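You operate a simulated robot arm through the tools that you are given. There is no shell and no other tool.

You run a simulated two-armed robot. Do the job below in one go: nothing can be reset, and whatever is moved stays where it is left.

TASK
Gauge the ringed panel's coat, then lay it on GOOD or REWORK.
Fine: gauge all three rings; GOOD only if each reads 60 to 100 m. The probe goes back first. Set down upright: gauge probe.

It is judged by the outcome, as a careful person would: the job done as asked, and still so three seconds after it is handed in. It fails if anything else is knocked over, pushed out of place, dropped, spilled or broken.

THE ROBOT
Two 7-joint arms with fingered hands on one trunk that stands fixed in place. Base frame: the origin is at the foot of the trunk, x ahead of it, y to its left, z up. Lengths are in mm, angles in rad, forces in N, time in s.
The left shoulder is at [20, 269, 1197], the right one opposite. Payload 5 kg a hand.
The tool frame of a hand sits at the grasp point between the pads (the TCP): z along the fingers, y along the line on which they close. The tips reach 42 mm beyond it. The gripper opens to 208 mm. The gripper's body begins 119 mm behind the TCP. The gripper is a hand of 4 fingers: y runs from the thumb to the fingers, the wrist lies at [0, 0, -317] in the tool frame, and closing takes about 1.5 s.
Orientation is told as [roll, pitch, yaw] about the base's x, y, z axes, in that order, counted from this pose: with the fingers straight down and closing along the base's y, the tool's x points along the base's -x, its y along +y and its z along -z.

THE INTERFACE
- The arms move only by the tool move_arm. It takes "left_moves", "right_moves" or both (then of equal length, played together; a hand with none holds still); each is a list of rows, each a list of 7 numbers: the shift along the tool's x, y, z in mm, then the turn, a rotation vector about the tool's x, y, z in rad, then the gripper command, from -1 (fully open) to 1 (shut), values between in proportion. In form: [[dx, dy, dz, ax, ay, az, gripper], ...]. A call has 1 to 20 rows; each row shifts and turns the commanded pose from where the row before left it, along the tool's axes as they then stand. Each row takes 0.2 s and may step no farther than 50 mm and 0.15 rad from the row before; otherwise, or with a gripper value out of range, the whole call is refused. A pose out of reach is approached as far as the arm can. The call stops where the force on the tool passes 40 N (or 10 N more than at its start, if that is more) or the arm is blocked; 0.2 s more then pass. Each finger travels about 153 mm/s and halts on what it meets, pressing with about 21 N; the grip force reading is that of the motor and also rises with nothing between the fingers. The clock runs only during rows and for 0.2 s after the last one: add rows that do not move to give the fingers time. It gives the time, the measured TCP pose, the force on the tool (base axes), the opening and the grip force at its end, in the units of the frame above (readings bear some noise), with the torque about the TCP (base axes, N m) and any sound that the robot's microphone picked up, and new pictures: "show" is both (left out), scene, wrist or none (wrist: the cameras of the hands that moved).
- Cameras (640 x 400 px; columns grow to the right, rows downward): "scene" is now at [169.7, -14.4, 1473.5]; the picture's right is [-0.08, -1.00, 0.00], its down [-0.43, 0.03, -0.90] and it looks along [0.90, -0.07, -0.43] (base axes); focal length 306 px, centre (320, 200). "left" rides on the left gripper at [-93, 1, -146] in its tool frame; the picture's right is [-0.02, -1.00, 0.00], its down [0.84, -0.01, -0.54] and it looks along [0.54, -0.01, 0.84] (tool axes); focal length 280 px, centre (320, 200). "right" rides on the right gripper at [93, 1, -146] in its tool frame; the picture's right is [-0.01, 1.00, 0.00], its down [-0.84, -0.01, -0.54] and it looks along [-0.54, -0.01, 0.84] (tool axes); focal length 280 px, centre (320, 200). There is no depth. A picture from a camera that has moved, and an enlarged one, comes with that camera's place and axes in the base frame and with its lens. The place of the scene camera against the robot may be out by one fixed shift of up to 18 mm in any direction.
- lift_body(by): slides the trunk up (or, below 0, down) by that many mm; the arms and the scene camera ride with it, the base frame stays. It gives what a move gives, with no picture.
- grasp_type(shape, hand): the hand has 4 fingers and takes this shape, open, in about a second: jaw (thumb against the fingers, like two jaws); tri (thumb and two fingers); tip (a fingertip pinch); poke (one finger out to press); point (the index stretched); flat (the hand flat); cup (the hand cupped); fist (a fist). The gripper value then closes the fingers along that shape, each until it touches; the sizes above hold for jaw. It gives what a move gives, with no picture.
- pan_tilt(pan, tilt): turns the head with the scene camera to pan (to the left, within 1.396 rad either way) and tilt (down, from -0.506 to 1.204), counted from straight ahead of the robot. It gives what a move gives, and a new picture of the scene camera.
- zoom(camera, box): a new picture of the part [left, top, right, bottom] of that camera's present view, enlarged. It takes no simulated time.
- close_job(): hands the job in; it is judged then, once.

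Nothing tells you positions but the pictures and the camera data. Unless the task says otherwise, let go and move clear before handing in.

The tools are called after "Call:" by a JSON object that holds its "api" and its "payload". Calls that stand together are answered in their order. move_arm: Moves the arms, as the interface text tells. Its arguments: {"type":"object","properties":{"left_moves":{"type":"array"},"right_moves":{"type":"array"},"show":{"type":"string","enum":["both","scene","wrist","none"]}},"required":[]} The other tools are called the same way: lift_body (by) slides the trunk up or down; grasp_type (shape, hand) gives the hand a shape; pan_tilt (pan, tilt) turns the head that bears the scene camera; zoom (camera, box) takes an enlarged picture of a part of a camera's view; close_job () hands the job in.

At the start:

```text
t: 0.0
left_tool_pos: [751.9, 302.4, 1201.7]
left_tcp_rot: [-0.001, 0.0, -0.095]
left_ft_force: [-0.5, 0.4, -0.6]
left_wrist_torque: [0.01, 0.03, 0.04]
left_opening: 208.0
left_finger_force: 0.0
left_shape: jaw
right_tool_pos: [487.5, -299.3, 1149.5]
right_tcp_rot: [-0.001, 0.0, -0.096]
right_ft_force: [0.1, 0.3, 0.0]
right_wrist_torque: [-0.02, 0.01, -0.02]
right_opening: 207.9
right_finger_force: 0.1
right_shape: jaw
trunk travel left (down, up): [-575.0, 46.0]
head pan, tilt: [-0.077, 0.443]
```

scene: 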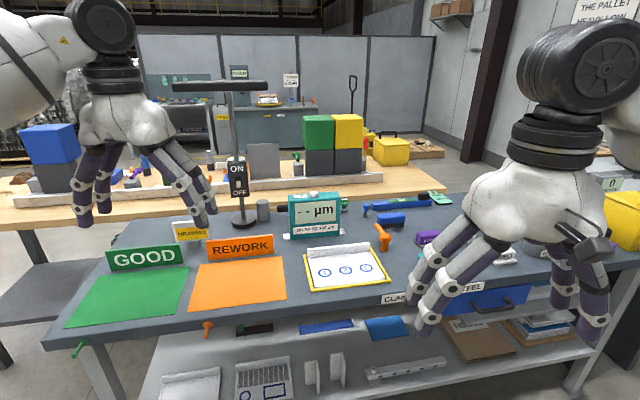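
right: 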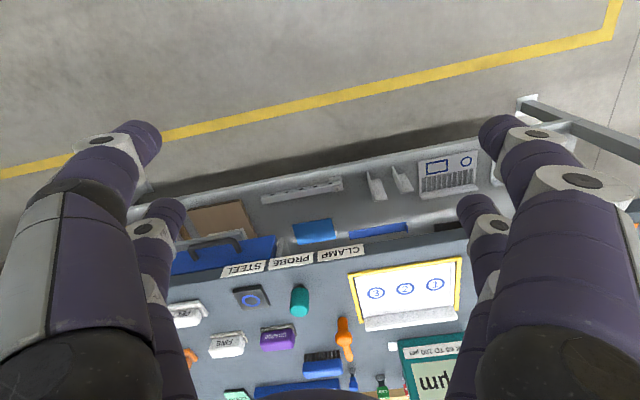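
left: 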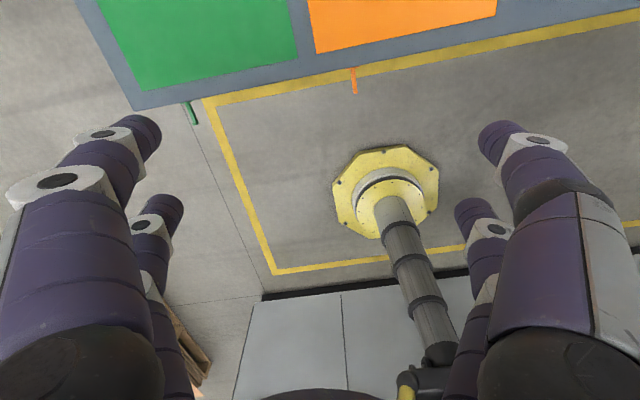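

I see a bench with the green GOOD mat, the orange REWORK mat, a ringed panel (1, 2, 3) on a yellow-framed sheet, and a gauge display reading "-- µm". I will zoom in on these before moving anything.

Call:
{"api": "zoom", "payload": {"camera": "scene", "box": [260, 170, 460, 310]}}

Call:
{"api": "zoom", "payload": {"camera": "right", "box": [160, 220, 480, 400]}}

Call:
{"api": "zoom", "payload": {"camera": "scene", "box": [160, 130, 360, 270]}}

```text
2.86 times, centred on (360, 240) of scene
camera zoom: at [169.7, -14.4, 1473.5], right [-0.08, -1.0, 0.0], down [-0.43, 0.03, -0.9], along [0.9, -0.07, -0.43], focal length 873 px, centre (206, 86)
```

zoom: 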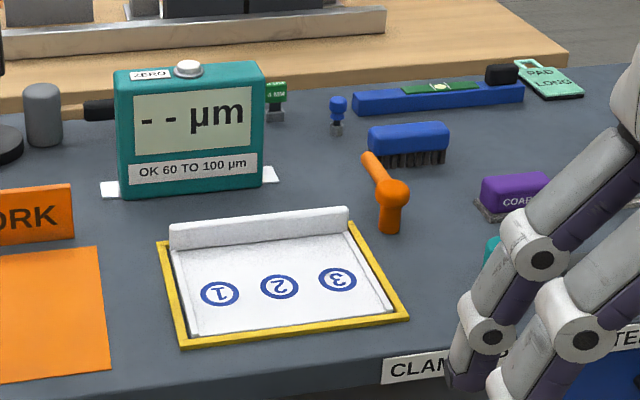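

```text
2.00 times, centred on (320, 310) of right
camera zoom: at [393.0, -287.5, 1296.2], right [0.11, 0.99, 0.0], down [0.84, -0.09, 0.54], along [0.54, -0.06, -0.84], focal length 561 px, centre (320, -20)
```

zoom: 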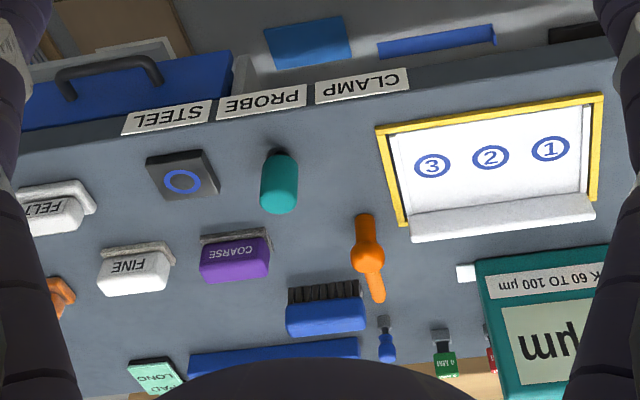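

```text
2.86 times, centred on (260, 200) of scene
camera zoom: at [169.7, -14.4, 1473.5], right [-0.08, -1.0, 0.0], down [-0.43, 0.03, -0.9], along [0.9, -0.07, -0.43], focal length 873 px, centre (491, 200)
```

zoom: 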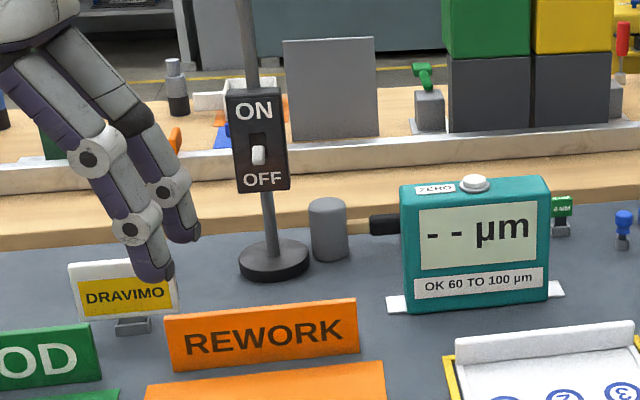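

The bench holds a teal probe behind the PROBE label, a steel disc with a blue ring behind STEEL, an orange clamp, and a gauge with a ZERO button. I will turn the head for a clearer view of the whole bench.

Call:
{"api": "pan_tilt", "payload": {"pan": -0.3, "tilt": 0.7}}

```text
t: 0.8
left_tool_pos: [752.7, 301.8, 1201.1]
left_tcp_rot: [-0.001, 0.001, -0.096]
left_ft_force: [0.4, -0.3, -0.5]
left_wrist_torque: [-0.06, 0.03, 0.0]
left_opening: 207.6
left_finger_force: 0.1
left_shape: jaw
right_tool_pos: [487.1, -298.7, 1148.9]
right_tcp_rot: [0.002, 0.0, -0.097]
right_ft_force: [1.0, 0.2, 0.6]
right_wrist_torque: [0.02, -0.02, 0.03]
right_opening: 207.8
right_finger_force: 0.0
right_shape: jaw
trunk travel left (down, up): [-575.0, 46.0]
head pan, tilt: [-0.3, 0.7]
camera scene: at [159.1, -32.4, 1450.7], right [-0.3, -0.96, 0.0], down [-0.61, 0.19, -0.77], along [0.73, -0.23, -0.64], focal length 306 px, centre (320, 200)
```

scene: 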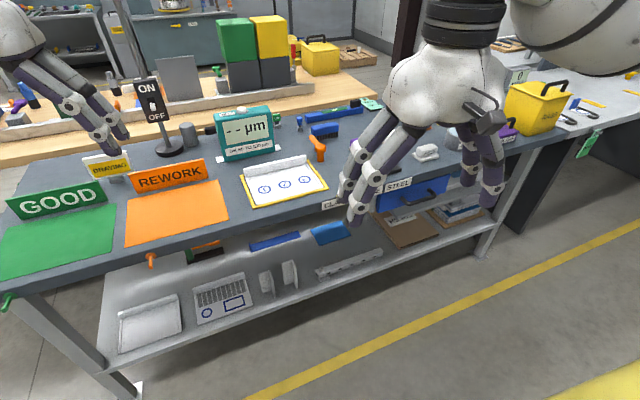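

The layout is clearer now, but the right hand hides part of the bench. I will zoom in on the probe, clamp and steel from both cameras.

Call:
{"api": "zoom", "payload": {"camera": "right", "box": [220, 280, 380, 380]}}

Call:
{"api": "zoom", "payload": {"camera": "scene", "box": [190, 90, 350, 220]}}

Call:
{"api": "zoom", "payload": {"camera": "scene", "box": [80, 220, 400, 400]}}

Call:
{"api": "zoom", "payload": {"camera": "right", "box": [330, 230, 490, 400]}}

```text
4.00 times, centred on (300, 330) of right
camera zoom: at [393.0, -287.4, 1296.2], right [0.11, 0.99, 0.0], down [0.84, -0.09, 0.54], along [0.54, -0.06, -0.84], focal length 1122 px, centre (400, -320)
```

zoom: 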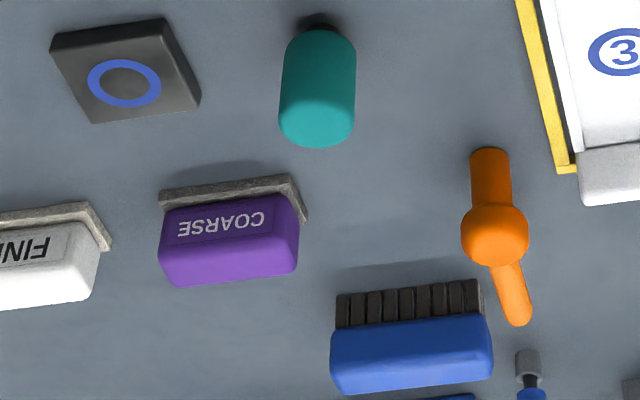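

```text
3.08 times, centred on (270, 155) of scene
camera zoom: at [159.1, -32.4, 1450.7], right [-0.3, -0.96, 0.0], down [-0.61, 0.19, -0.77], along [0.73, -0.23, -0.64], focal length 940 px, centre (474, 338)
```

zoom: 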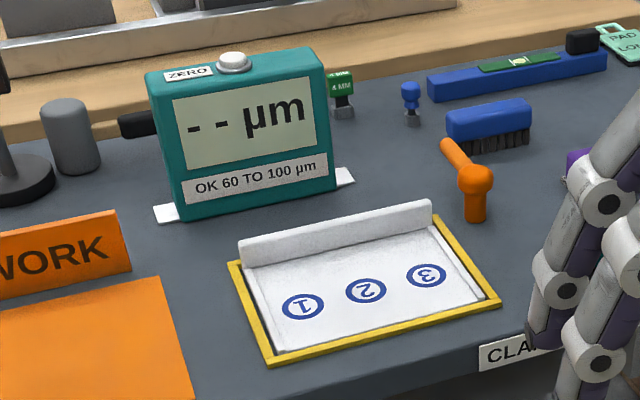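

```text
2.00 times, centred on (240, 310) of scene
camera zoom: at [159.1, -32.4, 1450.7], right [-0.3, -0.96, 0.0], down [-0.61, 0.19, -0.77], along [0.73, -0.23, -0.64], focal length 611 px, centre (480, -20)
```

zoom: 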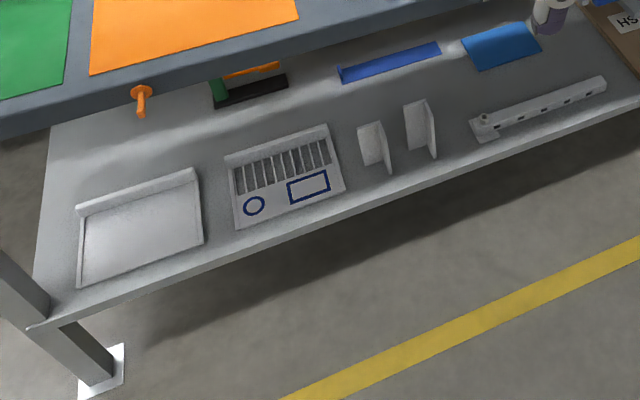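

```text
2.35 times, centred on (410, 315) of right
camera zoom: at [393.0, -287.4, 1296.2], right [0.11, 0.99, 0.0], down [0.84, -0.09, 0.54], along [0.54, -0.06, -0.84], focal length 660 px, centre (108, -71)
```

zoom: 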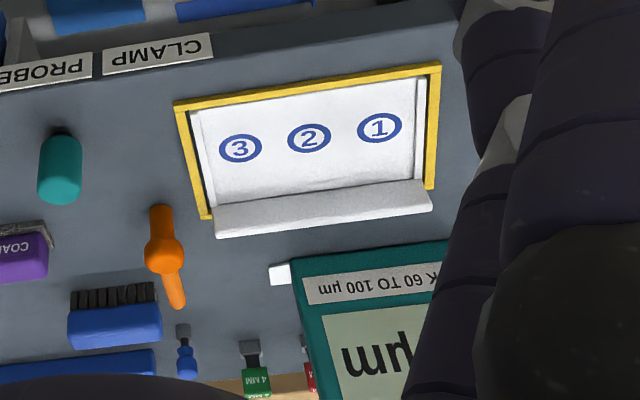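

I take the orange part to be a post with a lever, with the panel in a yellow nest beside it. I will zoom in on the left wrist view and on the right side of the bench.

Call:
{"api": "zoom", "payload": {"camera": "left", "box": [80, 0, 500, 200]}}

Call:
{"api": "zoom", "payload": {"camera": "right", "box": [140, 180, 300, 280]}}

Call:
{"api": "pan_tilt", "payload": {"pan": 0.35, "tilt": 0.7}}

```text
1.52 times, centred on (290, 100) of left
camera zoom: at [845.8, 293.7, 1348.9], right [-0.08, -1.0, 0.0], down [-0.84, 0.07, 0.54], along [-0.54, 0.04, -0.84], focal length 427 px, centre (366, 352)
```

zoom: 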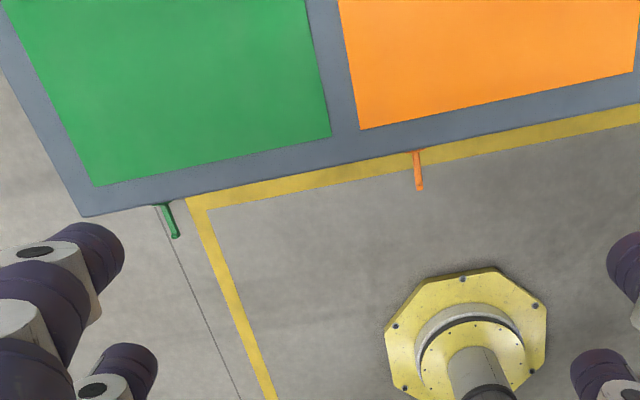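

```text
4.00 times, centred on (220, 230) of right
camera zoom: at [393.0, -287.4, 1296.2], right [0.11, 0.99, 0.0], down [0.84, -0.09, 0.54], along [0.54, -0.06, -0.84], focal length 1122 px, centre (720, 80)
```

zoom: 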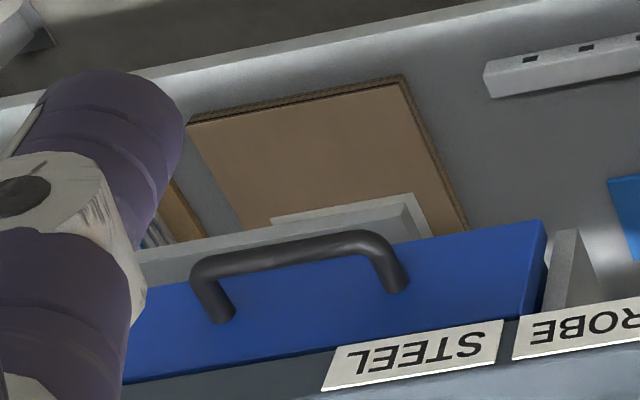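

```text
t: 1.8
left_tool_pos: [752.6, 302.7, 1201.3]
left_tcp_rot: [0.002, -0.001, -0.096]
left_ft_force: [0.6, -0.3, 0.3]
left_wrist_torque: [-0.03, 0.05, 0.0]
left_opening: 207.9
left_finger_force: 0.0
left_shape: jaw
right_tool_pos: [486.2, -298.4, 1149.8]
right_tcp_rot: [0.0, 0.002, -0.099]
right_ft_force: [0.3, 0.5, -0.8]
right_wrist_torque: [-0.01, 0.01, -0.02]
right_opening: 207.5
right_finger_force: 0.1
right_shape: jaw
trunk travel left (down, up): [-575.0, 46.0]
head pan, tilt: [0.351, 0.7]
camera scene: at [157.8, 21.8, 1450.6], right [0.34, -0.94, 0.0], down [-0.61, -0.22, -0.76], along [0.72, 0.26, -0.64], focal length 306 px, centre (320, 200)
```

scene: 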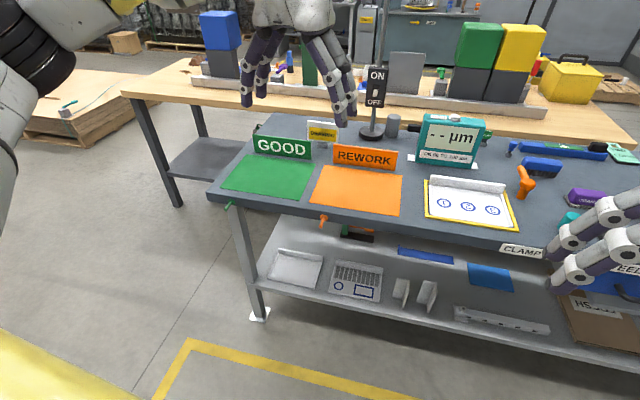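

The mats, the gauge and the nest are all on one bench, roughly at x 850–1000. I will move the right hand forward at its present height to get a second wrist view for triangulation.

Call:
{"api": "move_arm", "payload": {"right_moves": [[-40, 0, 0, 0, 0, 0, -1], [-40, 0, 0, 0, 0, 0, -1], [-40, 0, 0, 0, 0, 0, -1], [-40, 0, 0, 0, 0, 0, -1], [0, 0, 0, 0, 0, 0, -1]], "show": "both"}}

Call:
{"api": "zoom", "payload": {"camera": "right", "box": [0, 0, 640, 400]}}

```text
t: 3.0
left_tool_pos: [752.5, 303.2, 1203.3]
left_tcp_rot: [-0.002, -0.001, -0.095]
left_ft_force: [-0.9, -0.7, 0.3]
left_wrist_torque: [0.02, 0.03, 0.04]
left_opening: 207.5
left_finger_force: 0.1
left_shape: jaw
right_tool_pos: [647.9, -314.4, 1147.4]
right_tcp_rot: [0.0, 0.0, -0.098]
right_ft_force: [0.9, 0.0, 0.1]
right_wrist_torque: [-0.01, -0.06, 0.01]
right_opening: 208.1
right_finger_force: 0.1
right_shape: jaw
trunk travel left (down, up): [-575.0, 46.0]
head pan, tilt: [0.351, 0.7]
camera scene: at [157.8, 21.8, 1450.7], right [0.34, -0.94, 0.0], down [-0.6, -0.22, -0.77], along [0.72, 0.26, -0.64], focal length 306 px, centre (320, 200)
camera right: at [554.2, -303.5, 1294.5], right [0.11, 0.99, 0.0], down [0.84, -0.09, 0.54], along [0.54, -0.06, -0.84], focal length 280 px, centre (320, 200)
```

scene: 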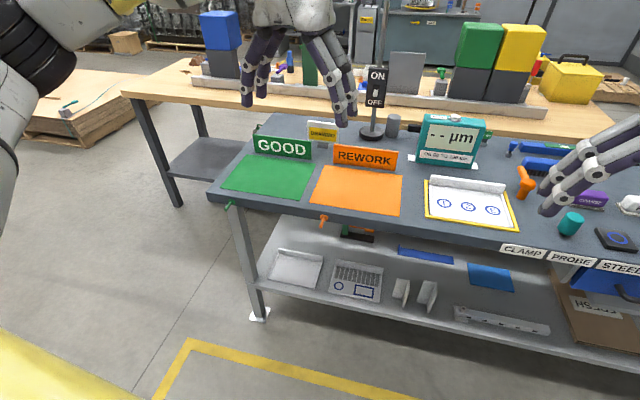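
right: 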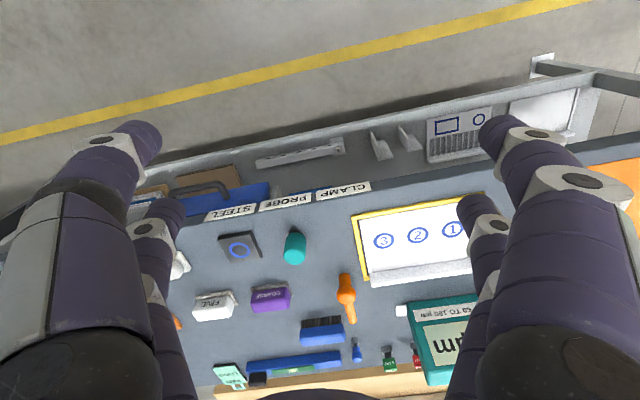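

```text
1.00 times, centred on (320, 200) of right (not enlarged: the box is as wide or as high as the picture)
camera zoom: at [554.2, -303.5, 1294.5], right [0.11, 0.99, 0.0], down [0.84, -0.09, 0.54], along [0.54, -0.06, -0.84], focal length 280 px, centre (320, 200)
```

zoom: 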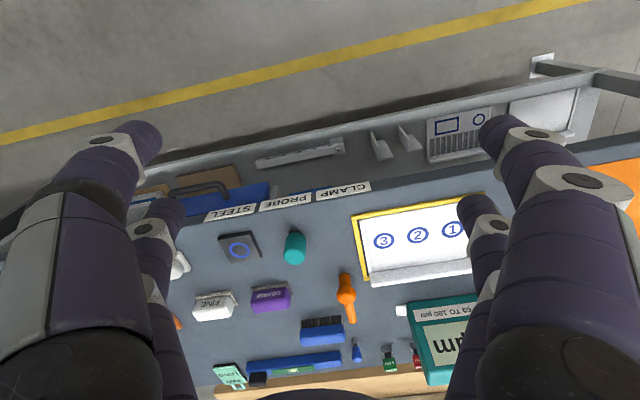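

Triangulation puts ring 2 near (928, -152, 866), and the scene camera agrees closely. I will zoom in on the panel and probe for finer geometry.

Call:
{"api": "zoom", "payload": {"camera": "right", "box": [340, 180, 500, 300]}}

Call:
{"api": "zoom", "payload": {"camera": "right", "box": [210, 180, 370, 280]}}

Call:
{"api": "zoom", "payload": {"camera": "scene", "box": [400, 160, 560, 260]}}

Call:
{"api": "zoom", "payload": {"camera": "scene", "box": [480, 170, 640, 270]}}

```text
3.33 times, centred on (420, 240) of right
camera zoom: at [554.2, -303.5, 1294.5], right [0.11, 0.99, 0.0], down [0.84, -0.09, 0.54], along [0.54, -0.06, -0.84], focal length 935 px, centre (-13, 67)
```

zoom: 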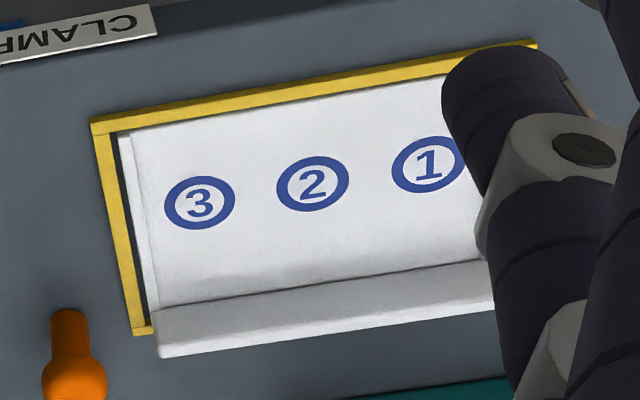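

```text
4.00 times, centred on (290, 230) of right
camera zoom: at [554.2, -303.5, 1294.5], right [0.11, 0.99, 0.0], down [0.84, -0.09, 0.54], along [0.54, -0.06, -0.84], focal length 1122 px, centre (440, 80)
```

zoom: 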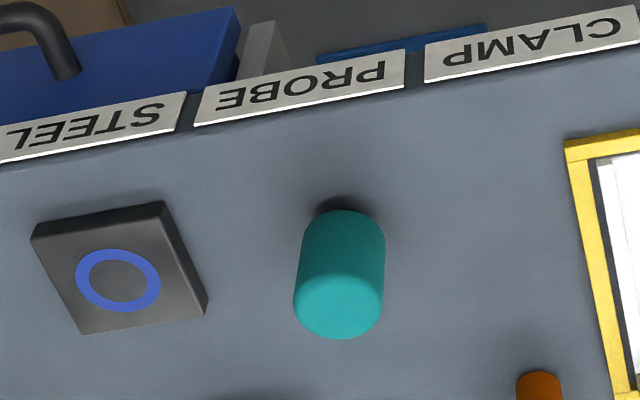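

```text
4.00 times, centred on (480, 210) of scene
camera zoom: at [157.8, 21.8, 1450.7], right [0.34, -0.94, 0.0], down [-0.6, -0.22, -0.77], along [0.72, 0.26, -0.64], focal length 1222 px, centre (-320, 160)
```

zoom: 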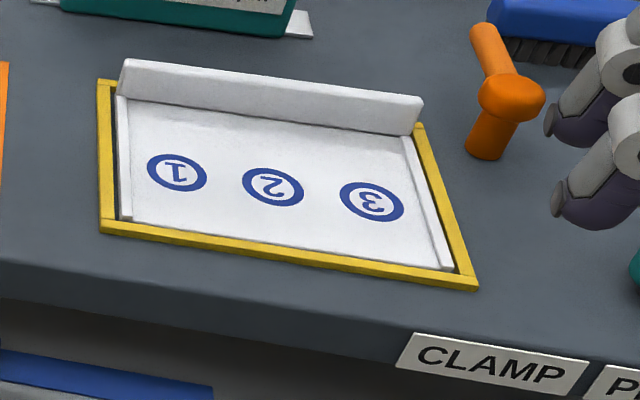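

```text
4.00 times, centred on (560, 220) of scene
camera zoom: at [157.8, 21.8, 1450.7], right [0.34, -0.94, 0.0], down [-0.6, -0.22, -0.77], along [0.72, 0.26, -0.64], focal length 1222 px, centre (-640, 120)
```

zoom: 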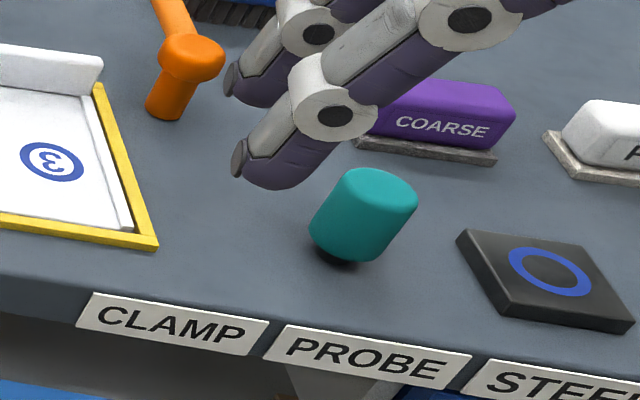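

I estimate the probe at (901, -390) and about 68 mm tall, the steel ring at (924, -509), and the panel's lip near x≈1010. That is far out, so I will bring the right hand over the panel for a closer look and to learn the reach.

Call:
{"api": "move_arm", "payload": {"right_moves": [[-30.7, 28.1, 13.3, 0, 0, -0.05, -1], [-30.7, 28.1, 13.3, 0, 0, -0.05, -1], [-30.7, 28.1, 13.3, 0, 0, -0.05, -1], [-30.7, 28.1, 13.3, 0, 0, -0.06, -1], [-30.7, 20, 13.3, 0, 0, 0, -1], [-30.7, 0, 13.3, 0, 0, 0, -1], [0, 0, 0, 0, 0, 0, -1]], "show": "both"}}

```text
t: 4.6
left_tool_pos: [751.9, 302.7, 1202.9]
left_tcp_rot: [0.0, 0.001, -0.097]
left_ft_force: [-1.1, 0.3, 0.4]
left_wrist_torque: [-0.04, -0.03, -0.01]
left_opening: 207.8
left_finger_force: 0.1
left_shape: jaw
right_tool_pos: [830.4, -179.6, 1070.0]
right_tcp_rot: [-0.002, 0.0, 0.114]
right_ft_force: [-0.7, -0.4, 1.1]
right_wrist_torque: [-0.01, -0.02, -0.02]
right_opening: 207.7
right_finger_force: 0.1
right_shape: jaw
trunk travel left (down, up): [-575.0, 46.0]
head pan, tilt: [0.351, 0.7]
camera scene: at [157.4, 22.0, 1450.8], right [0.34, -0.94, 0.0], down [-0.6, -0.22, -0.77], along [0.72, 0.26, -0.64], focal length 306 px, centre (320, 200)
camera right: at [737.2, -188.3, 1216.5], right [-0.1, 1.0, 0.0], down [0.84, 0.08, 0.54], along [0.54, 0.05, -0.84], focal length 280 px, centre (320, 200)
```

scene: 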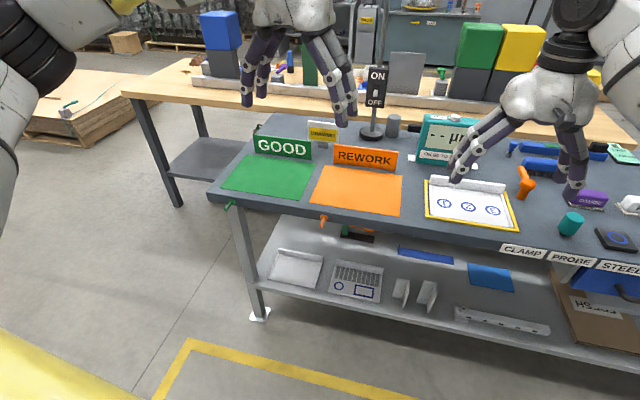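
right: 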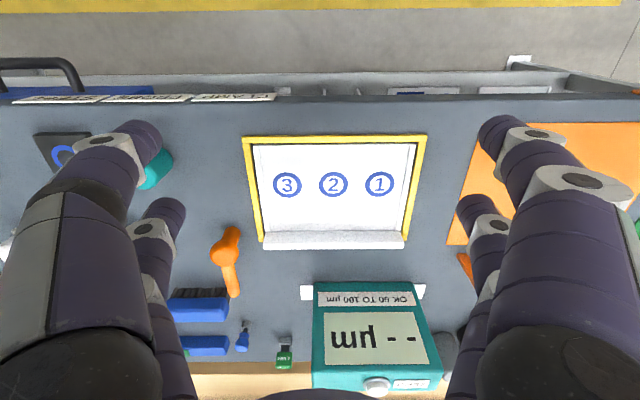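

The wrist view now squares up with the bench, with the panel, nest, clamp and gauge all in view. I will zoom in to measure them.

Call:
{"api": "zoom", "payload": {"camera": "right", "box": [230, 120, 430, 260]}}

Call:
{"api": "zoom", "payload": {"camera": "right", "box": [170, 210, 330, 310]}}

Call:
{"api": "zoom", "payload": {"camera": "right", "box": [290, 270, 470, 400]}}

Call:
{"api": "zoom", "payload": {"camera": "scene", "box": [390, 100, 560, 240]}}

```text
2.86 times, centred on (330, 190) of right
camera zoom: at [737.2, -188.3, 1216.5], right [-0.1, 1.0, 0.0], down [0.84, 0.08, 0.54], along [0.54, 0.05, -0.84], focal length 801 px, centre (291, 229)
```

zoom: 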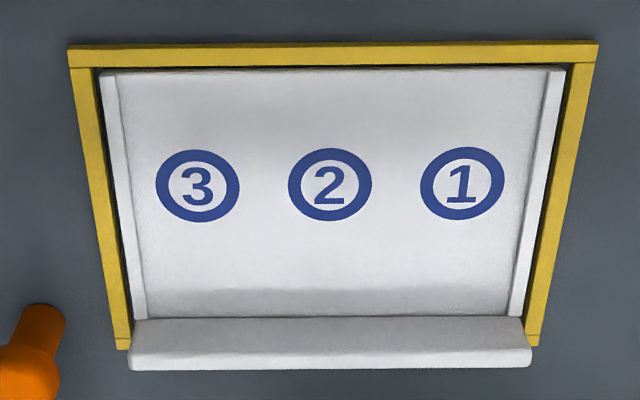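

```text
4.00 times, centred on (250, 260) of right
camera zoom: at [737.2, -188.3, 1216.5], right [-0.1, 1.0, 0.0], down [0.84, 0.08, 0.54], along [0.54, 0.05, -0.84], focal length 1122 px, centre (600, -40)
```

zoom: 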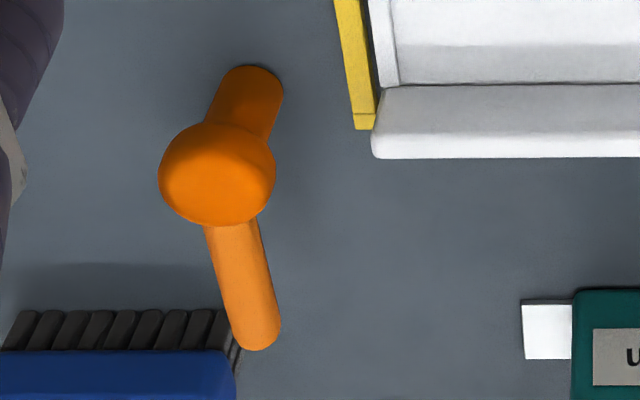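

```text
3.08 times, centred on (380, 335) of right
camera zoom: at [737.2, -188.3, 1216.5], right [-0.1, 1.0, 0.0], down [0.84, 0.08, 0.54], along [0.54, 0.05, -0.84], focal length 863 px, centre (135, -215)
```

zoom: 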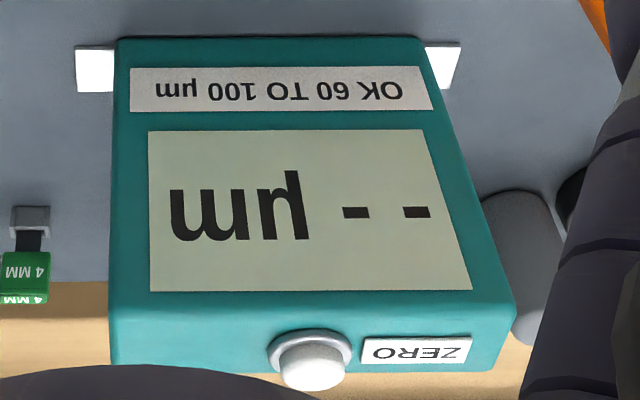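

```text
2.86 times, centred on (475, 170) of scene
camera zoom: at [157.4, 22.0, 1450.8], right [0.34, -0.94, 0.0], down [-0.6, -0.22, -0.77], along [0.72, 0.26, -0.64], focal length 873 px, centre (-123, 286)
```

zoom: 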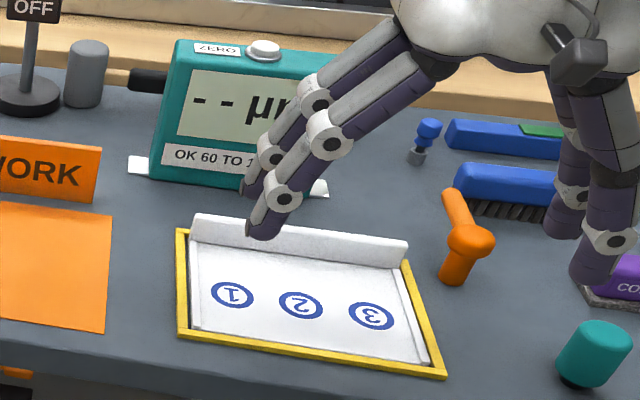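

The panel is about 217 mm wide, so too wide to span with one hand, and it has a back lip about 28 mm tall. The nest sits near z≈857, and the gauge stands further back at x≈1150. I will move the right hand above the probe near (913, -394), tilt it slightly forward for reach, and look closely.

Call:
{"api": "move_arm", "payload": {"right_moves": [[-11.6, -44.4, 8, 0, 0, 0, -1], [-11.6, -44.4, 8, 0, 0, 0, -1], [-11.6, -44.4, 8, 0, 0, 0, -1], [-11.6, -44.4, 8, 0, 0, 0, -1], [-11.6, -44.4, 8, 0, 0, 0, -1], [0, 0, 0, 0, -0.15, 0, -1], [0, 0, 0, 0, -0.15, 0, -1], [0, 0, 0, 0, 0, 0, -1]], "show": "both"}}

Call:
{"api": "zoom", "payload": {"camera": "right", "box": [160, 80, 480, 280]}}

```text
t: 6.4
left_tool_pos: [752.3, 302.5, 1202.4]
left_tcp_rot: [-0.001, 0.0, -0.093]
left_ft_force: [-0.6, 1.3, -0.2]
left_wrist_torque: [-0.03, -0.05, 0.02]
left_opening: 207.6
left_finger_force: 0.0
left_shape: jaw
right_tool_pos: [913.2, -391.0, 1030.9]
right_tcp_rot: [-0.001, -0.302, 0.113]
right_ft_force: [-0.6, 0.6, -0.1]
right_wrist_torque: [-0.05, 0.02, -0.04]
right_opening: 207.6
right_finger_force: 0.1
right_shape: jaw
trunk travel left (down, up): [-575.0, 46.0]
head pan, tilt: [0.351, 0.7]
camera scene: at [157.5, 22.3, 1450.7], right [0.34, -0.94, 0.0], down [-0.6, -0.22, -0.76], along [0.72, 0.26, -0.64], focal length 306 px, centre (320, 200)
camera right: at [779.6, -405.0, 1143.2], right [-0.1, 1.0, 0.0], down [0.64, 0.06, 0.76], along [0.76, 0.08, -0.64], focal length 280 px, centre (320, 200)
```

scene: 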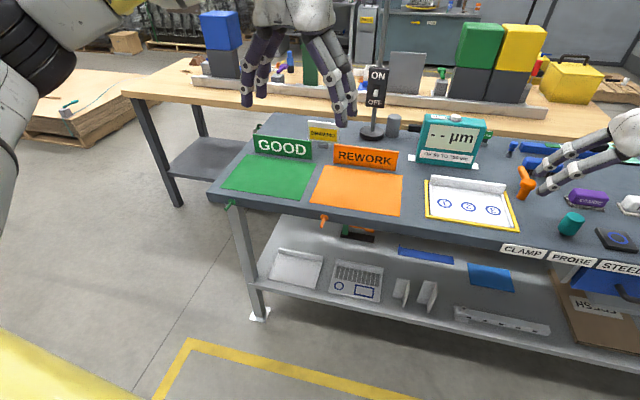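
right: 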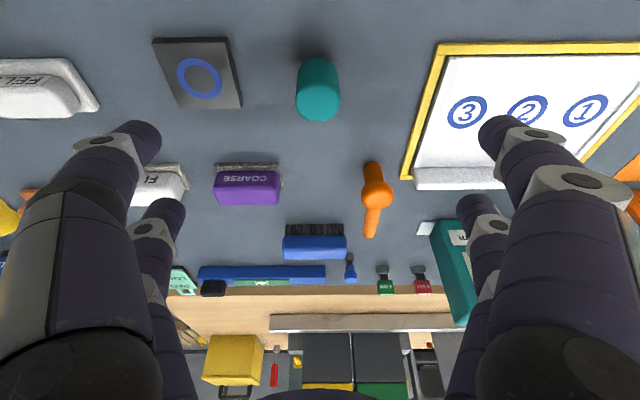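

```text
2.00 times, centred on (320, 180) of right
camera zoom: at [779.6, -405.0, 1143.2], right [-0.1, 1.0, 0.0], down [0.64, 0.06, 0.76], along [0.76, 0.08, -0.64], focal length 561 px, centre (320, 240)
```

zoom: 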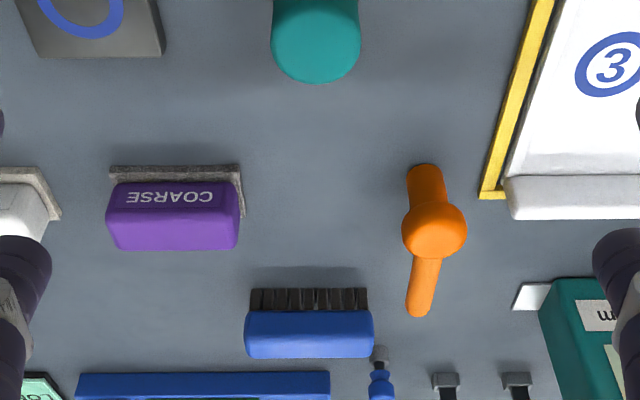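

The right hand follows commands accurately here, at (913, -391, 1031) with about 0.3 rad of tilt. I will zoom in on the probe and the steel plate to fix their heights and positions.

Call:
{"api": "zoom", "payload": {"camera": "right", "box": [260, 30, 380, 130]}}

Call:
{"api": "zoom", "payload": {"camera": "right", "box": [130, 20, 270, 120]}}

Call:
{"api": "zoom", "payload": {"camera": "scene", "box": [500, 180, 640, 270]}}

```text
4.00 times, centred on (320, 80) of right
camera zoom: at [779.6, -405.0, 1143.2], right [-0.1, 1.0, 0.0], down [0.64, 0.06, 0.76], along [0.76, 0.08, -0.64], focal length 1122 px, centre (320, 680)
```

zoom: 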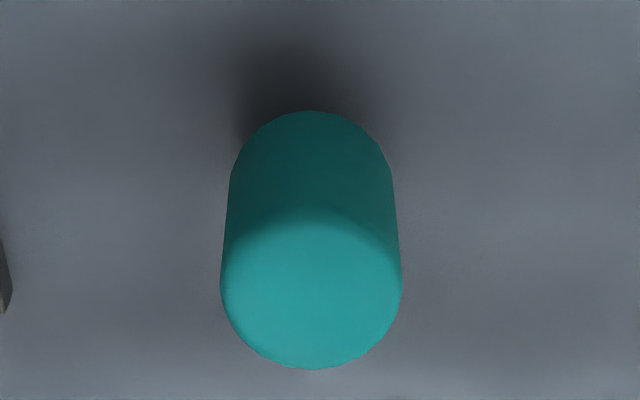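

```text
4.00 times, centred on (200, 70) of right
camera zoom: at [779.6, -405.0, 1143.2], right [-0.1, 1.0, 0.0], down [0.64, 0.06, 0.76], along [0.76, 0.08, -0.64], focal length 1122 px, centre (800, 720)
```

zoom: 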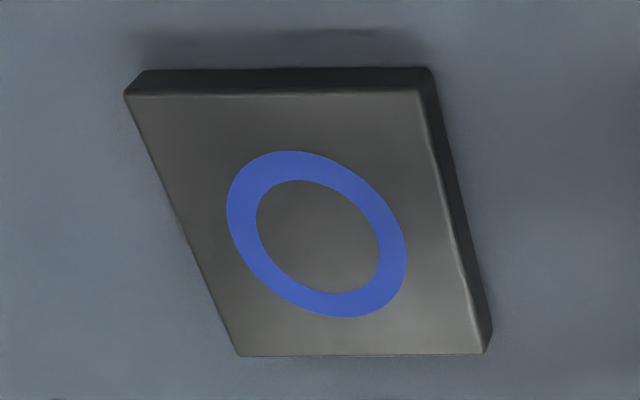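

```text
4.44 times, centred on (570, 225) of scene
camera zoom: at [157.5, 22.3, 1450.7], right [0.34, -0.94, 0.0], down [-0.6, -0.22, -0.76], along [0.72, 0.26, -0.64], focal length 1358 px, centre (-791, 89)
```

zoom: 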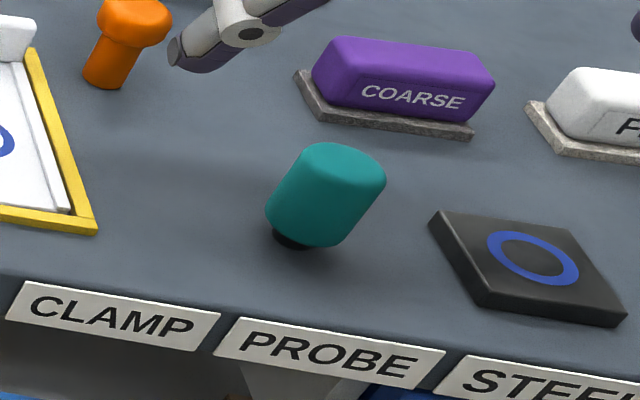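

The probe stands at about (914, -393) with its top near z≈916, roughly 40 mm across, on a small dark tip. I will part-close the right fingers so they clear the steel plate, then check the view before descending.

Call:
{"api": "move_arm", "payload": {"right_moves": [[0, -2, 0, 0, 0, 0, 0.1], [0, 0, 0, 0, 0, 0, 0.1], [0, 0, 0, 0, 0, 0, 0.1], [0, 0, 0, 0, 0, 0, 0.1], [0, 0, 0, 0, 0, 0, 0.1]], "show": "both"}}

Call:
{"api": "zoom", "payload": {"camera": "scene", "box": [480, 100, 640, 260]}}

```text
t: 7.6
left_tool_pos: [752.3, 302.4, 1202.5]
left_tcp_rot: [-0.001, 0.0, -0.095]
left_ft_force: [-0.8, 0.2, 0.3]
left_wrist_torque: [0.04, -0.01, 0.01]
left_opening: 208.0
left_finger_force: 0.0
left_shape: jaw
right_tool_pos: [913.7, -393.7, 1030.4]
right_tcp_rot: [0.001, -0.299, 0.111]
right_ft_force: [-0.1, 0.4, 0.0]
right_wrist_torque: [0.02, -0.01, 0.01]
right_opening: 94.3
right_finger_force: 0.0
right_shape: jaw
trunk travel left (down, up): [-575.0, 46.0]
head pan, tilt: [0.351, 0.7]
camera scene: at [157.7, 21.9, 1450.6], right [0.34, -0.94, 0.0], down [-0.6, -0.22, -0.76], along [0.72, 0.26, -0.64], focal length 306 px, centre (320, 200)
camera right: at [780.2, -407.5, 1142.8], right [-0.1, 1.0, 0.0], down [0.64, 0.06, 0.76], along [0.76, 0.08, -0.65], focal length 280 px, centre (320, 200)
```

scene: 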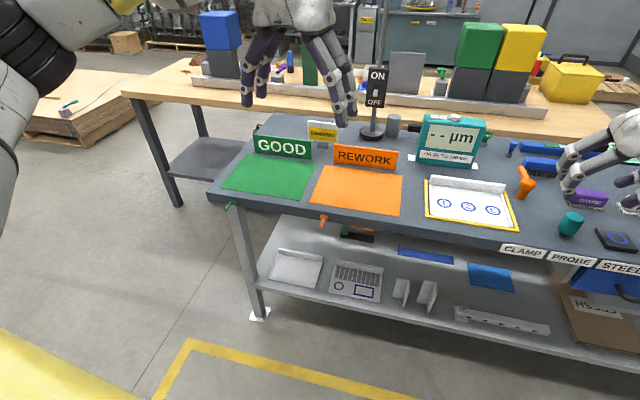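
right: 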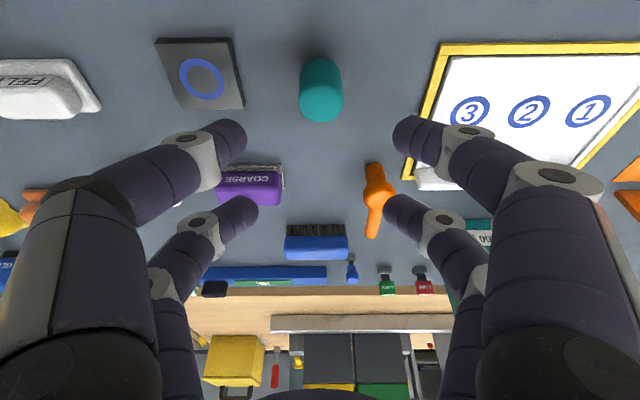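

```text
2.50 times, centred on (560, 180) of scene
camera zoom: at [157.7, 21.9, 1450.6], right [0.34, -0.94, 0.0], down [-0.6, -0.22, -0.76], along [0.72, 0.26, -0.64], focal length 764 px, centre (-280, 250)
```

zoom: 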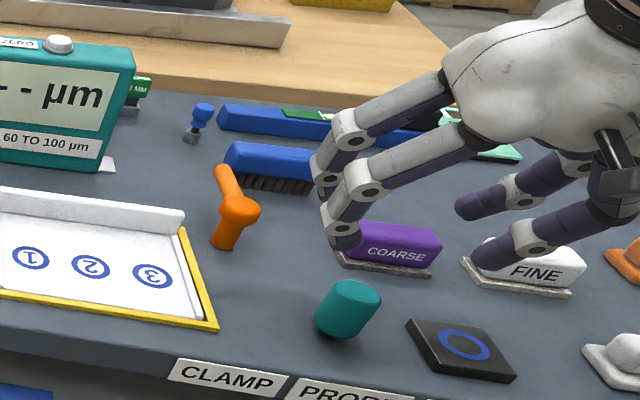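

The right hand has two fingers on each side, spaced along the tool x axis, so a 40 mm probe might slip between them. I will try the "tri" shape and see how the digits sit.

Call:
{"api": "grasp_type", "payload": {"shape": "tri", "hand": "right"}}

Call:
{"api": "zoom", "payload": {"camera": "right", "box": [0, 0, 640, 400]}}

Call:
{"api": "zoom", "payload": {"camera": "scene", "box": [480, 100, 640, 260]}}

```text
t: 8.5
left_tool_pos: [752.6, 301.1, 1202.7]
left_tcp_rot: [0.0, 0.0, -0.098]
left_ft_force: [0.2, 0.3, -1.0]
left_wrist_torque: [0.01, -0.02, 0.01]
left_opening: 207.9
left_finger_force: 0.1
left_shape: jaw
right_tool_pos: [912.6, -393.5, 1029.9]
right_tcp_rot: [0.001, -0.3, 0.112]
right_ft_force: [0.6, 0.0, -0.1]
right_wrist_torque: [-0.01, -0.01, -0.03]
right_opening: 208.0
right_finger_force: 0.1
right_shape: tri
trunk travel left (down, up): [-575.0, 46.0]
head pan, tilt: [0.351, 0.7]
```

```text
1.00 times, centred on (320, 200) of right (not enlarged: the box is as wide or as high as the picture)
camera zoom: at [780.2, -407.5, 1142.8], right [-0.1, 1.0, 0.0], down [0.64, 0.06, 0.76], along [0.76, 0.08, -0.65], focal length 280 px, centre (320, 200)
```

zoom: 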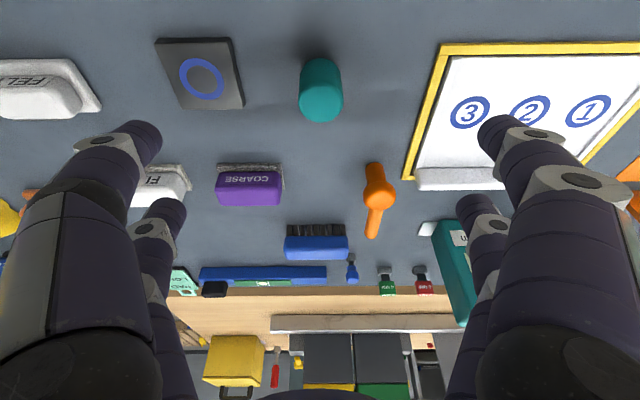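

```text
2.50 times, centred on (560, 180) of scene
camera zoom: at [157.7, 21.9, 1450.6], right [0.34, -0.94, 0.0], down [-0.6, -0.22, -0.76], along [0.72, 0.26, -0.64], focal length 764 px, centre (-280, 250)
```

zoom: 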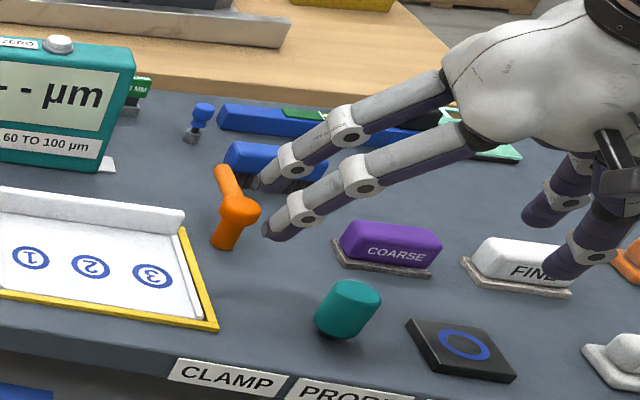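

Open, "tri" looks the same as "jaw". I will part-close it in free air to see how the digits meet.

Call:
{"api": "move_arm", "payload": {"right_moves": [[0, 0, 0, 0, 0, 0, 0.4], [0, 0, 0, 0, 0, 0, 0.4], [0, 0, 0, 0, 0, 0, 0.4], [0, 0, 0, 0, 0, 0, 0.4], [0, 0, 0, 0, 0, 0, 0.4], [0, 0, 0, 0, 0, 0, 0.4]], "show": "wrist"}}

Call:
{"api": "zoom", "payload": {"camera": "scene", "box": [480, 100, 640, 260]}}

```text
t: 9.9
left_tool_pos: [751.6, 301.8, 1203.0]
left_tcp_rot: [0.0, 0.0, -0.096]
left_ft_force: [-0.1, 0.2, 0.6]
left_wrist_torque: [-0.02, -0.02, 0.0]
left_opening: 208.1
left_finger_force: 0.0
left_shape: jaw
right_tool_pos: [913.6, -394.5, 1029.7]
right_tcp_rot: [-0.001, -0.3, 0.113]
right_ft_force: [0.2, -0.1, 0.7]
right_wrist_torque: [0.0, 0.02, 0.01]
right_opening: 62.9
right_finger_force: 0.1
right_shape: tri
trunk travel left (down, up): [-575.0, 46.0]
head pan, tilt: [0.351, 0.7]
camera right: at [780.2, -407.5, 1142.7], right [-0.1, 1.0, 0.0], down [0.64, 0.06, 0.76], along [0.76, 0.08, -0.65], focal length 280 px, centre (320, 200)
```

right: 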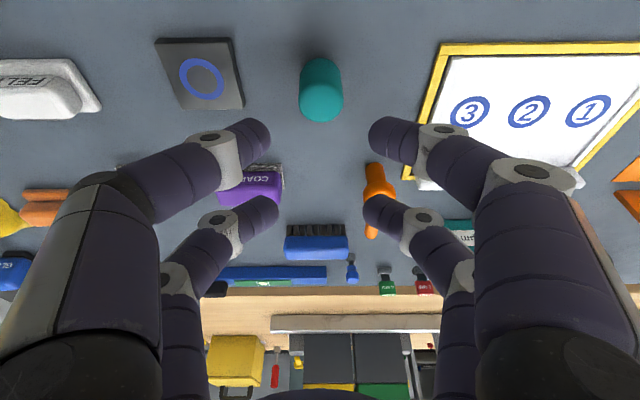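

```text
2.50 times, centred on (560, 180) of scene
camera zoom: at [157.7, 21.9, 1450.6], right [0.34, -0.94, 0.0], down [-0.6, -0.22, -0.76], along [0.72, 0.26, -0.64], focal length 764 px, centre (-280, 250)
```

zoom: 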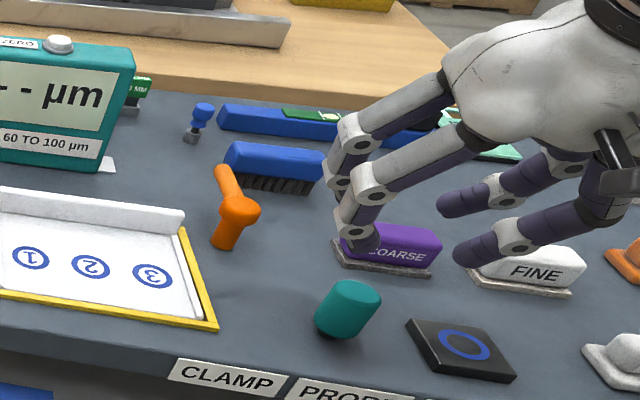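

"Tri" closes all four digits, much as "jaw" does. I will try "tip" for comparison.

Call:
{"api": "grasp_type", "payload": {"shape": "tip", "hand": "right"}}

Call:
{"api": "move_arm", "payload": {"right_moves": [[0, 0, 0, 0, 0, 0, 0.4], [0, 0, 0, 0, 0, 0, 0.4], [0, 0, 0, 0, 0, 0, 0.4], [0, 0, 0, 0, 0, 0, 0.4], [0, 0, 0, 0, 0, 0, 0.4], [0, 0, 0, 0, 0, 0, 0.4]], "show": "wrist"}}

Call:
{"api": "zoom", "payload": {"camera": "scene", "box": [480, 100, 640, 260]}}

```text
t: 10.8
left_tool_pos: [752.9, 302.7, 1202.3]
left_tcp_rot: [0.0, 0.0, -0.096]
left_ft_force: [-1.3, -0.3, 0.4]
left_wrist_torque: [-0.02, -0.04, 0.01]
left_opening: 208.2
left_finger_force: 0.1
left_shape: jaw
right_tool_pos: [913.0, -394.4, 1029.6]
right_tcp_rot: [-0.001, -0.3, 0.111]
right_ft_force: [0.7, 0.0, 0.0]
right_wrist_torque: [0.02, -0.03, -0.02]
right_opening: 207.8
right_finger_force: 0.1
right_shape: tip
trunk travel left (down, up): [-575.0, 46.0]
head pan, tilt: [0.351, 0.7]
```

```text
t: 12.2
left_tool_pos: [752.8, 302.6, 1201.7]
left_tcp_rot: [0.0, 0.002, -0.095]
left_ft_force: [-0.1, 0.3, 0.7]
left_wrist_torque: [0.06, 0.0, -0.03]
left_opening: 207.9
left_finger_force: 0.0
left_shape: jaw
right_tool_pos: [913.3, -394.9, 1030.3]
right_tcp_rot: [-0.001, -0.299, 0.112]
right_ft_force: [0.0, 0.7, 0.3]
right_wrist_torque: [0.0, 0.0, 0.03]
right_opening: 62.9
right_finger_force: 0.0
right_shape: tip
trunk travel left (down, up): [-575.0, 46.0]
head pan, tilt: [0.351, 0.7]
camera right: at [780.2, -407.5, 1142.8], right [-0.1, 1.0, 0.0], down [0.64, 0.06, 0.76], along [0.76, 0.08, -0.65], focal length 280 px, centre (320, 200)
```

right: 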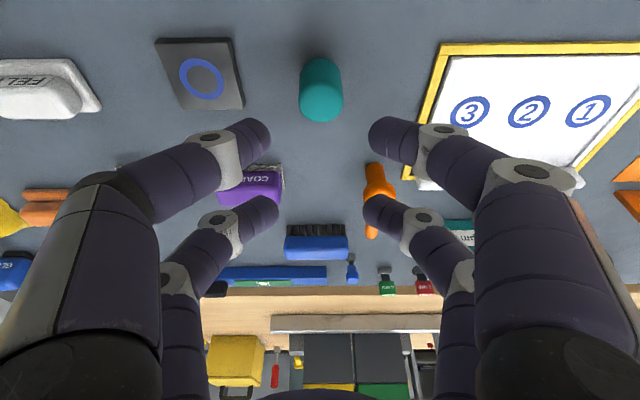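

```text
2.50 times, centred on (560, 180) of scene
camera zoom: at [157.7, 21.9, 1450.6], right [0.34, -0.94, 0.0], down [-0.6, -0.22, -0.76], along [0.72, 0.26, -0.64], focal length 764 px, centre (-280, 250)
```

zoom: 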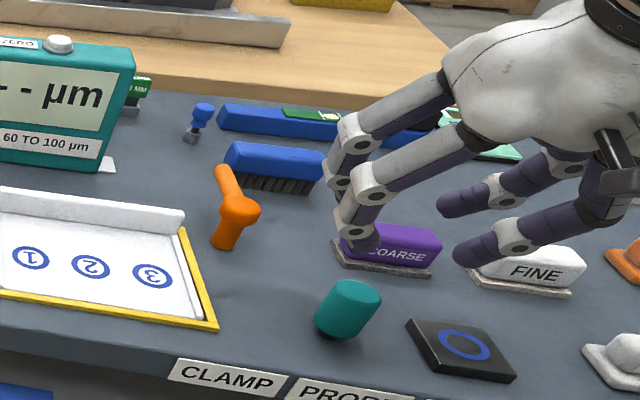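

The three grip shapes close alike: two opposed finger pairs about 54 mm apart along tool x. The probe will sit best with the hand vertical and all four fingers round it. I will bring the hand upright and test how far it really reaches with the tool straight down.

Call:
{"api": "grasp_type", "payload": {"shape": "jaw", "hand": "right"}}

Call:
{"api": "move_arm", "payload": {"right_moves": [[0, 0, 0, 0, 0.15, 0, 0.1], [0, 0, 0, 0, 0.15, 0, 0.1], [0, 0, 30, 0, 0, 0, 0.1], [-30, 0, 20, 0, 0, 0, 0.1], [-40, 0, 0, 0, 0, 0, 0.1], [-20, 0, 0, 0, 0, 0, 0.1], [0, 0, 0, 0, 0, 0, 0.1], [0, 0, 0, 0, 0, 0, 0.1]], "show": "wrist"}}

```text
t: 13.1
left_tool_pos: [753.2, 301.7, 1202.2]
left_tcp_rot: [-0.001, 0.0, -0.096]
left_ft_force: [-0.8, 0.1, 0.1]
left_wrist_torque: [0.0, 0.0, 0.0]
left_opening: 208.1
left_finger_force: 0.0
left_shape: jaw
right_tool_pos: [913.1, -395.5, 1029.2]
right_tcp_rot: [0.002, -0.3, 0.11]
right_ft_force: [-0.1, 0.5, -0.5]
right_wrist_torque: [0.01, 0.0, 0.0]
right_opening: 207.8
right_finger_force: 0.1
right_shape: jaw
trunk travel left (down, up): [-575.0, 46.0]
head pan, tilt: [0.351, 0.7]
```

```text
t: 14.9
left_tool_pos: [751.8, 301.7, 1202.3]
left_tcp_rot: [0.0, -0.001, -0.096]
left_ft_force: [0.2, 0.0, 0.4]
left_wrist_torque: [-0.01, -0.05, 0.01]
left_opening: 207.7
left_finger_force: 0.1
left_shape: jaw
right_tool_pos: [996.1, -383.6, 978.5]
right_tcp_rot: [0.0, 0.001, 0.114]
right_ft_force: [0.2, -0.4, 0.3]
right_wrist_torque: [-0.01, -0.07, 0.02]
right_opening: 94.3
right_finger_force: 0.1
right_shape: jaw
right hand out of reach, approached as far as the arm can: row 6
trunk travel left (down, up): [-575.0, 46.0]
head pan, tilt: [0.351, 0.7]
camera right: at [902.4, -392.1, 1126.3], right [-0.1, 1.0, 0.0], down [0.84, 0.08, 0.54], along [0.54, 0.05, -0.84], focal length 280 px, centre (320, 200)
```

right: 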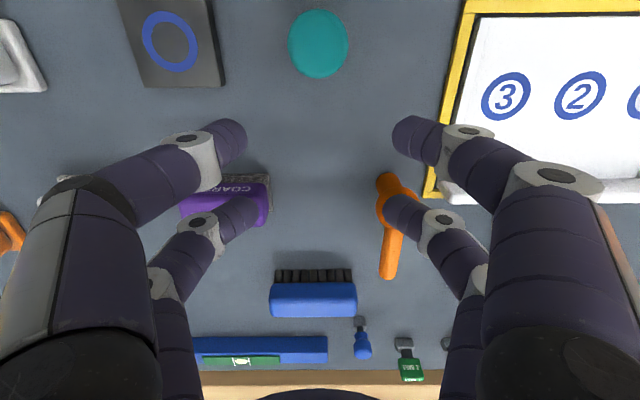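

Tool-down reach is better than I feared, about 988 mm from the shoulder, so the rings, steel and probe can all be reached with a vertical hand. I will go back over the probe and centre on it.

Call:
{"api": "move_arm", "payload": {"right_moves": [[44, 1, 0, 0, 0, 0, 0.1], [44, 1, 0, 0, 0, 0, 0.1], [0, 0, 0, 0, 0, 0, 0.1], [0, 0, 0, 0, 0, 0, 0.1]], "show": "wrist"}}

Call:
{"api": "zoom", "payload": {"camera": "right", "box": [240, 60, 400, 160]}}

```text
t: 15.9
left_tool_pos: [750.0, 303.0, 1204.2]
left_tcp_rot: [-0.003, -0.004, -0.095]
left_ft_force: [-1.4, 0.2, 1.4]
left_wrist_torque: [-0.12, -0.27, 0.02]
left_opening: 207.7
left_finger_force: 0.1
left_shape: jaw
right_tool_pos: [908.4, -392.3, 981.9]
right_tcp_rot: [0.0, -0.003, 0.114]
right_ft_force: [0.0, 0.9, 1.8]
right_wrist_torque: [-0.1, -0.18, -0.01]
right_opening: 93.7
right_finger_force: 0.1
right_shape: jaw
trunk travel left (down, up): [-575.0, 46.0]
head pan, tilt: [0.351, 0.7]
camera right: at [814.1, -399.6, 1128.6], right [-0.1, 1.0, 0.0], down [0.84, 0.08, 0.54], along [0.54, 0.05, -0.84], focal length 280 px, centre (320, 200)
```

right: 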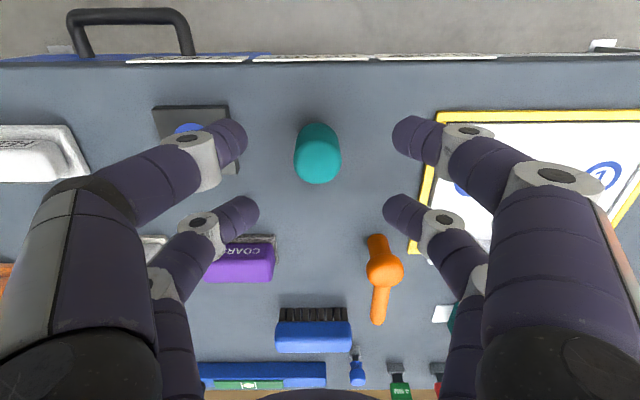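

```text
4.00 times, centred on (320, 110) of right
camera zoom: at [814.1, -399.6, 1128.6], right [-0.1, 1.0, 0.0], down [0.84, 0.08, 0.54], along [0.54, 0.05, -0.84], focal length 1122 px, centre (320, 560)
```

zoom: 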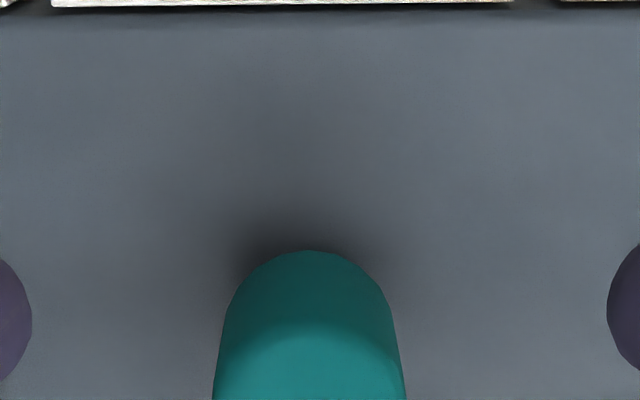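

I will zoom in on the probe's top circle to fine-tune the centring.

Call:
{"api": "zoom", "payload": {"camera": "right", "box": [260, 110, 380, 200]}}

```text
4.44 times, centred on (320, 155) of right
camera zoom: at [814.1, -399.6, 1128.6], right [-0.1, 1.0, 0.0], down [0.84, 0.08, 0.54], along [0.54, 0.05, -0.84], focal length 1246 px, centre (320, 400)
```

zoom: 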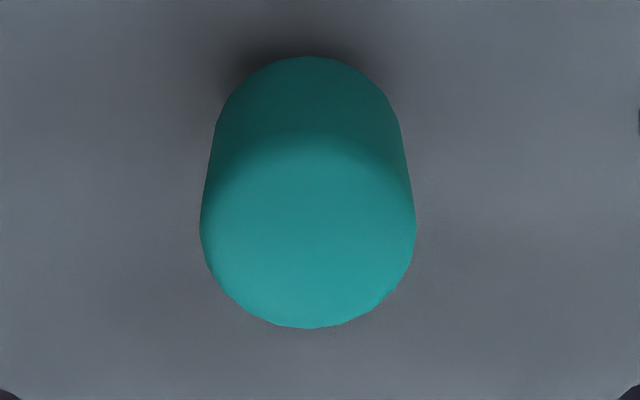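

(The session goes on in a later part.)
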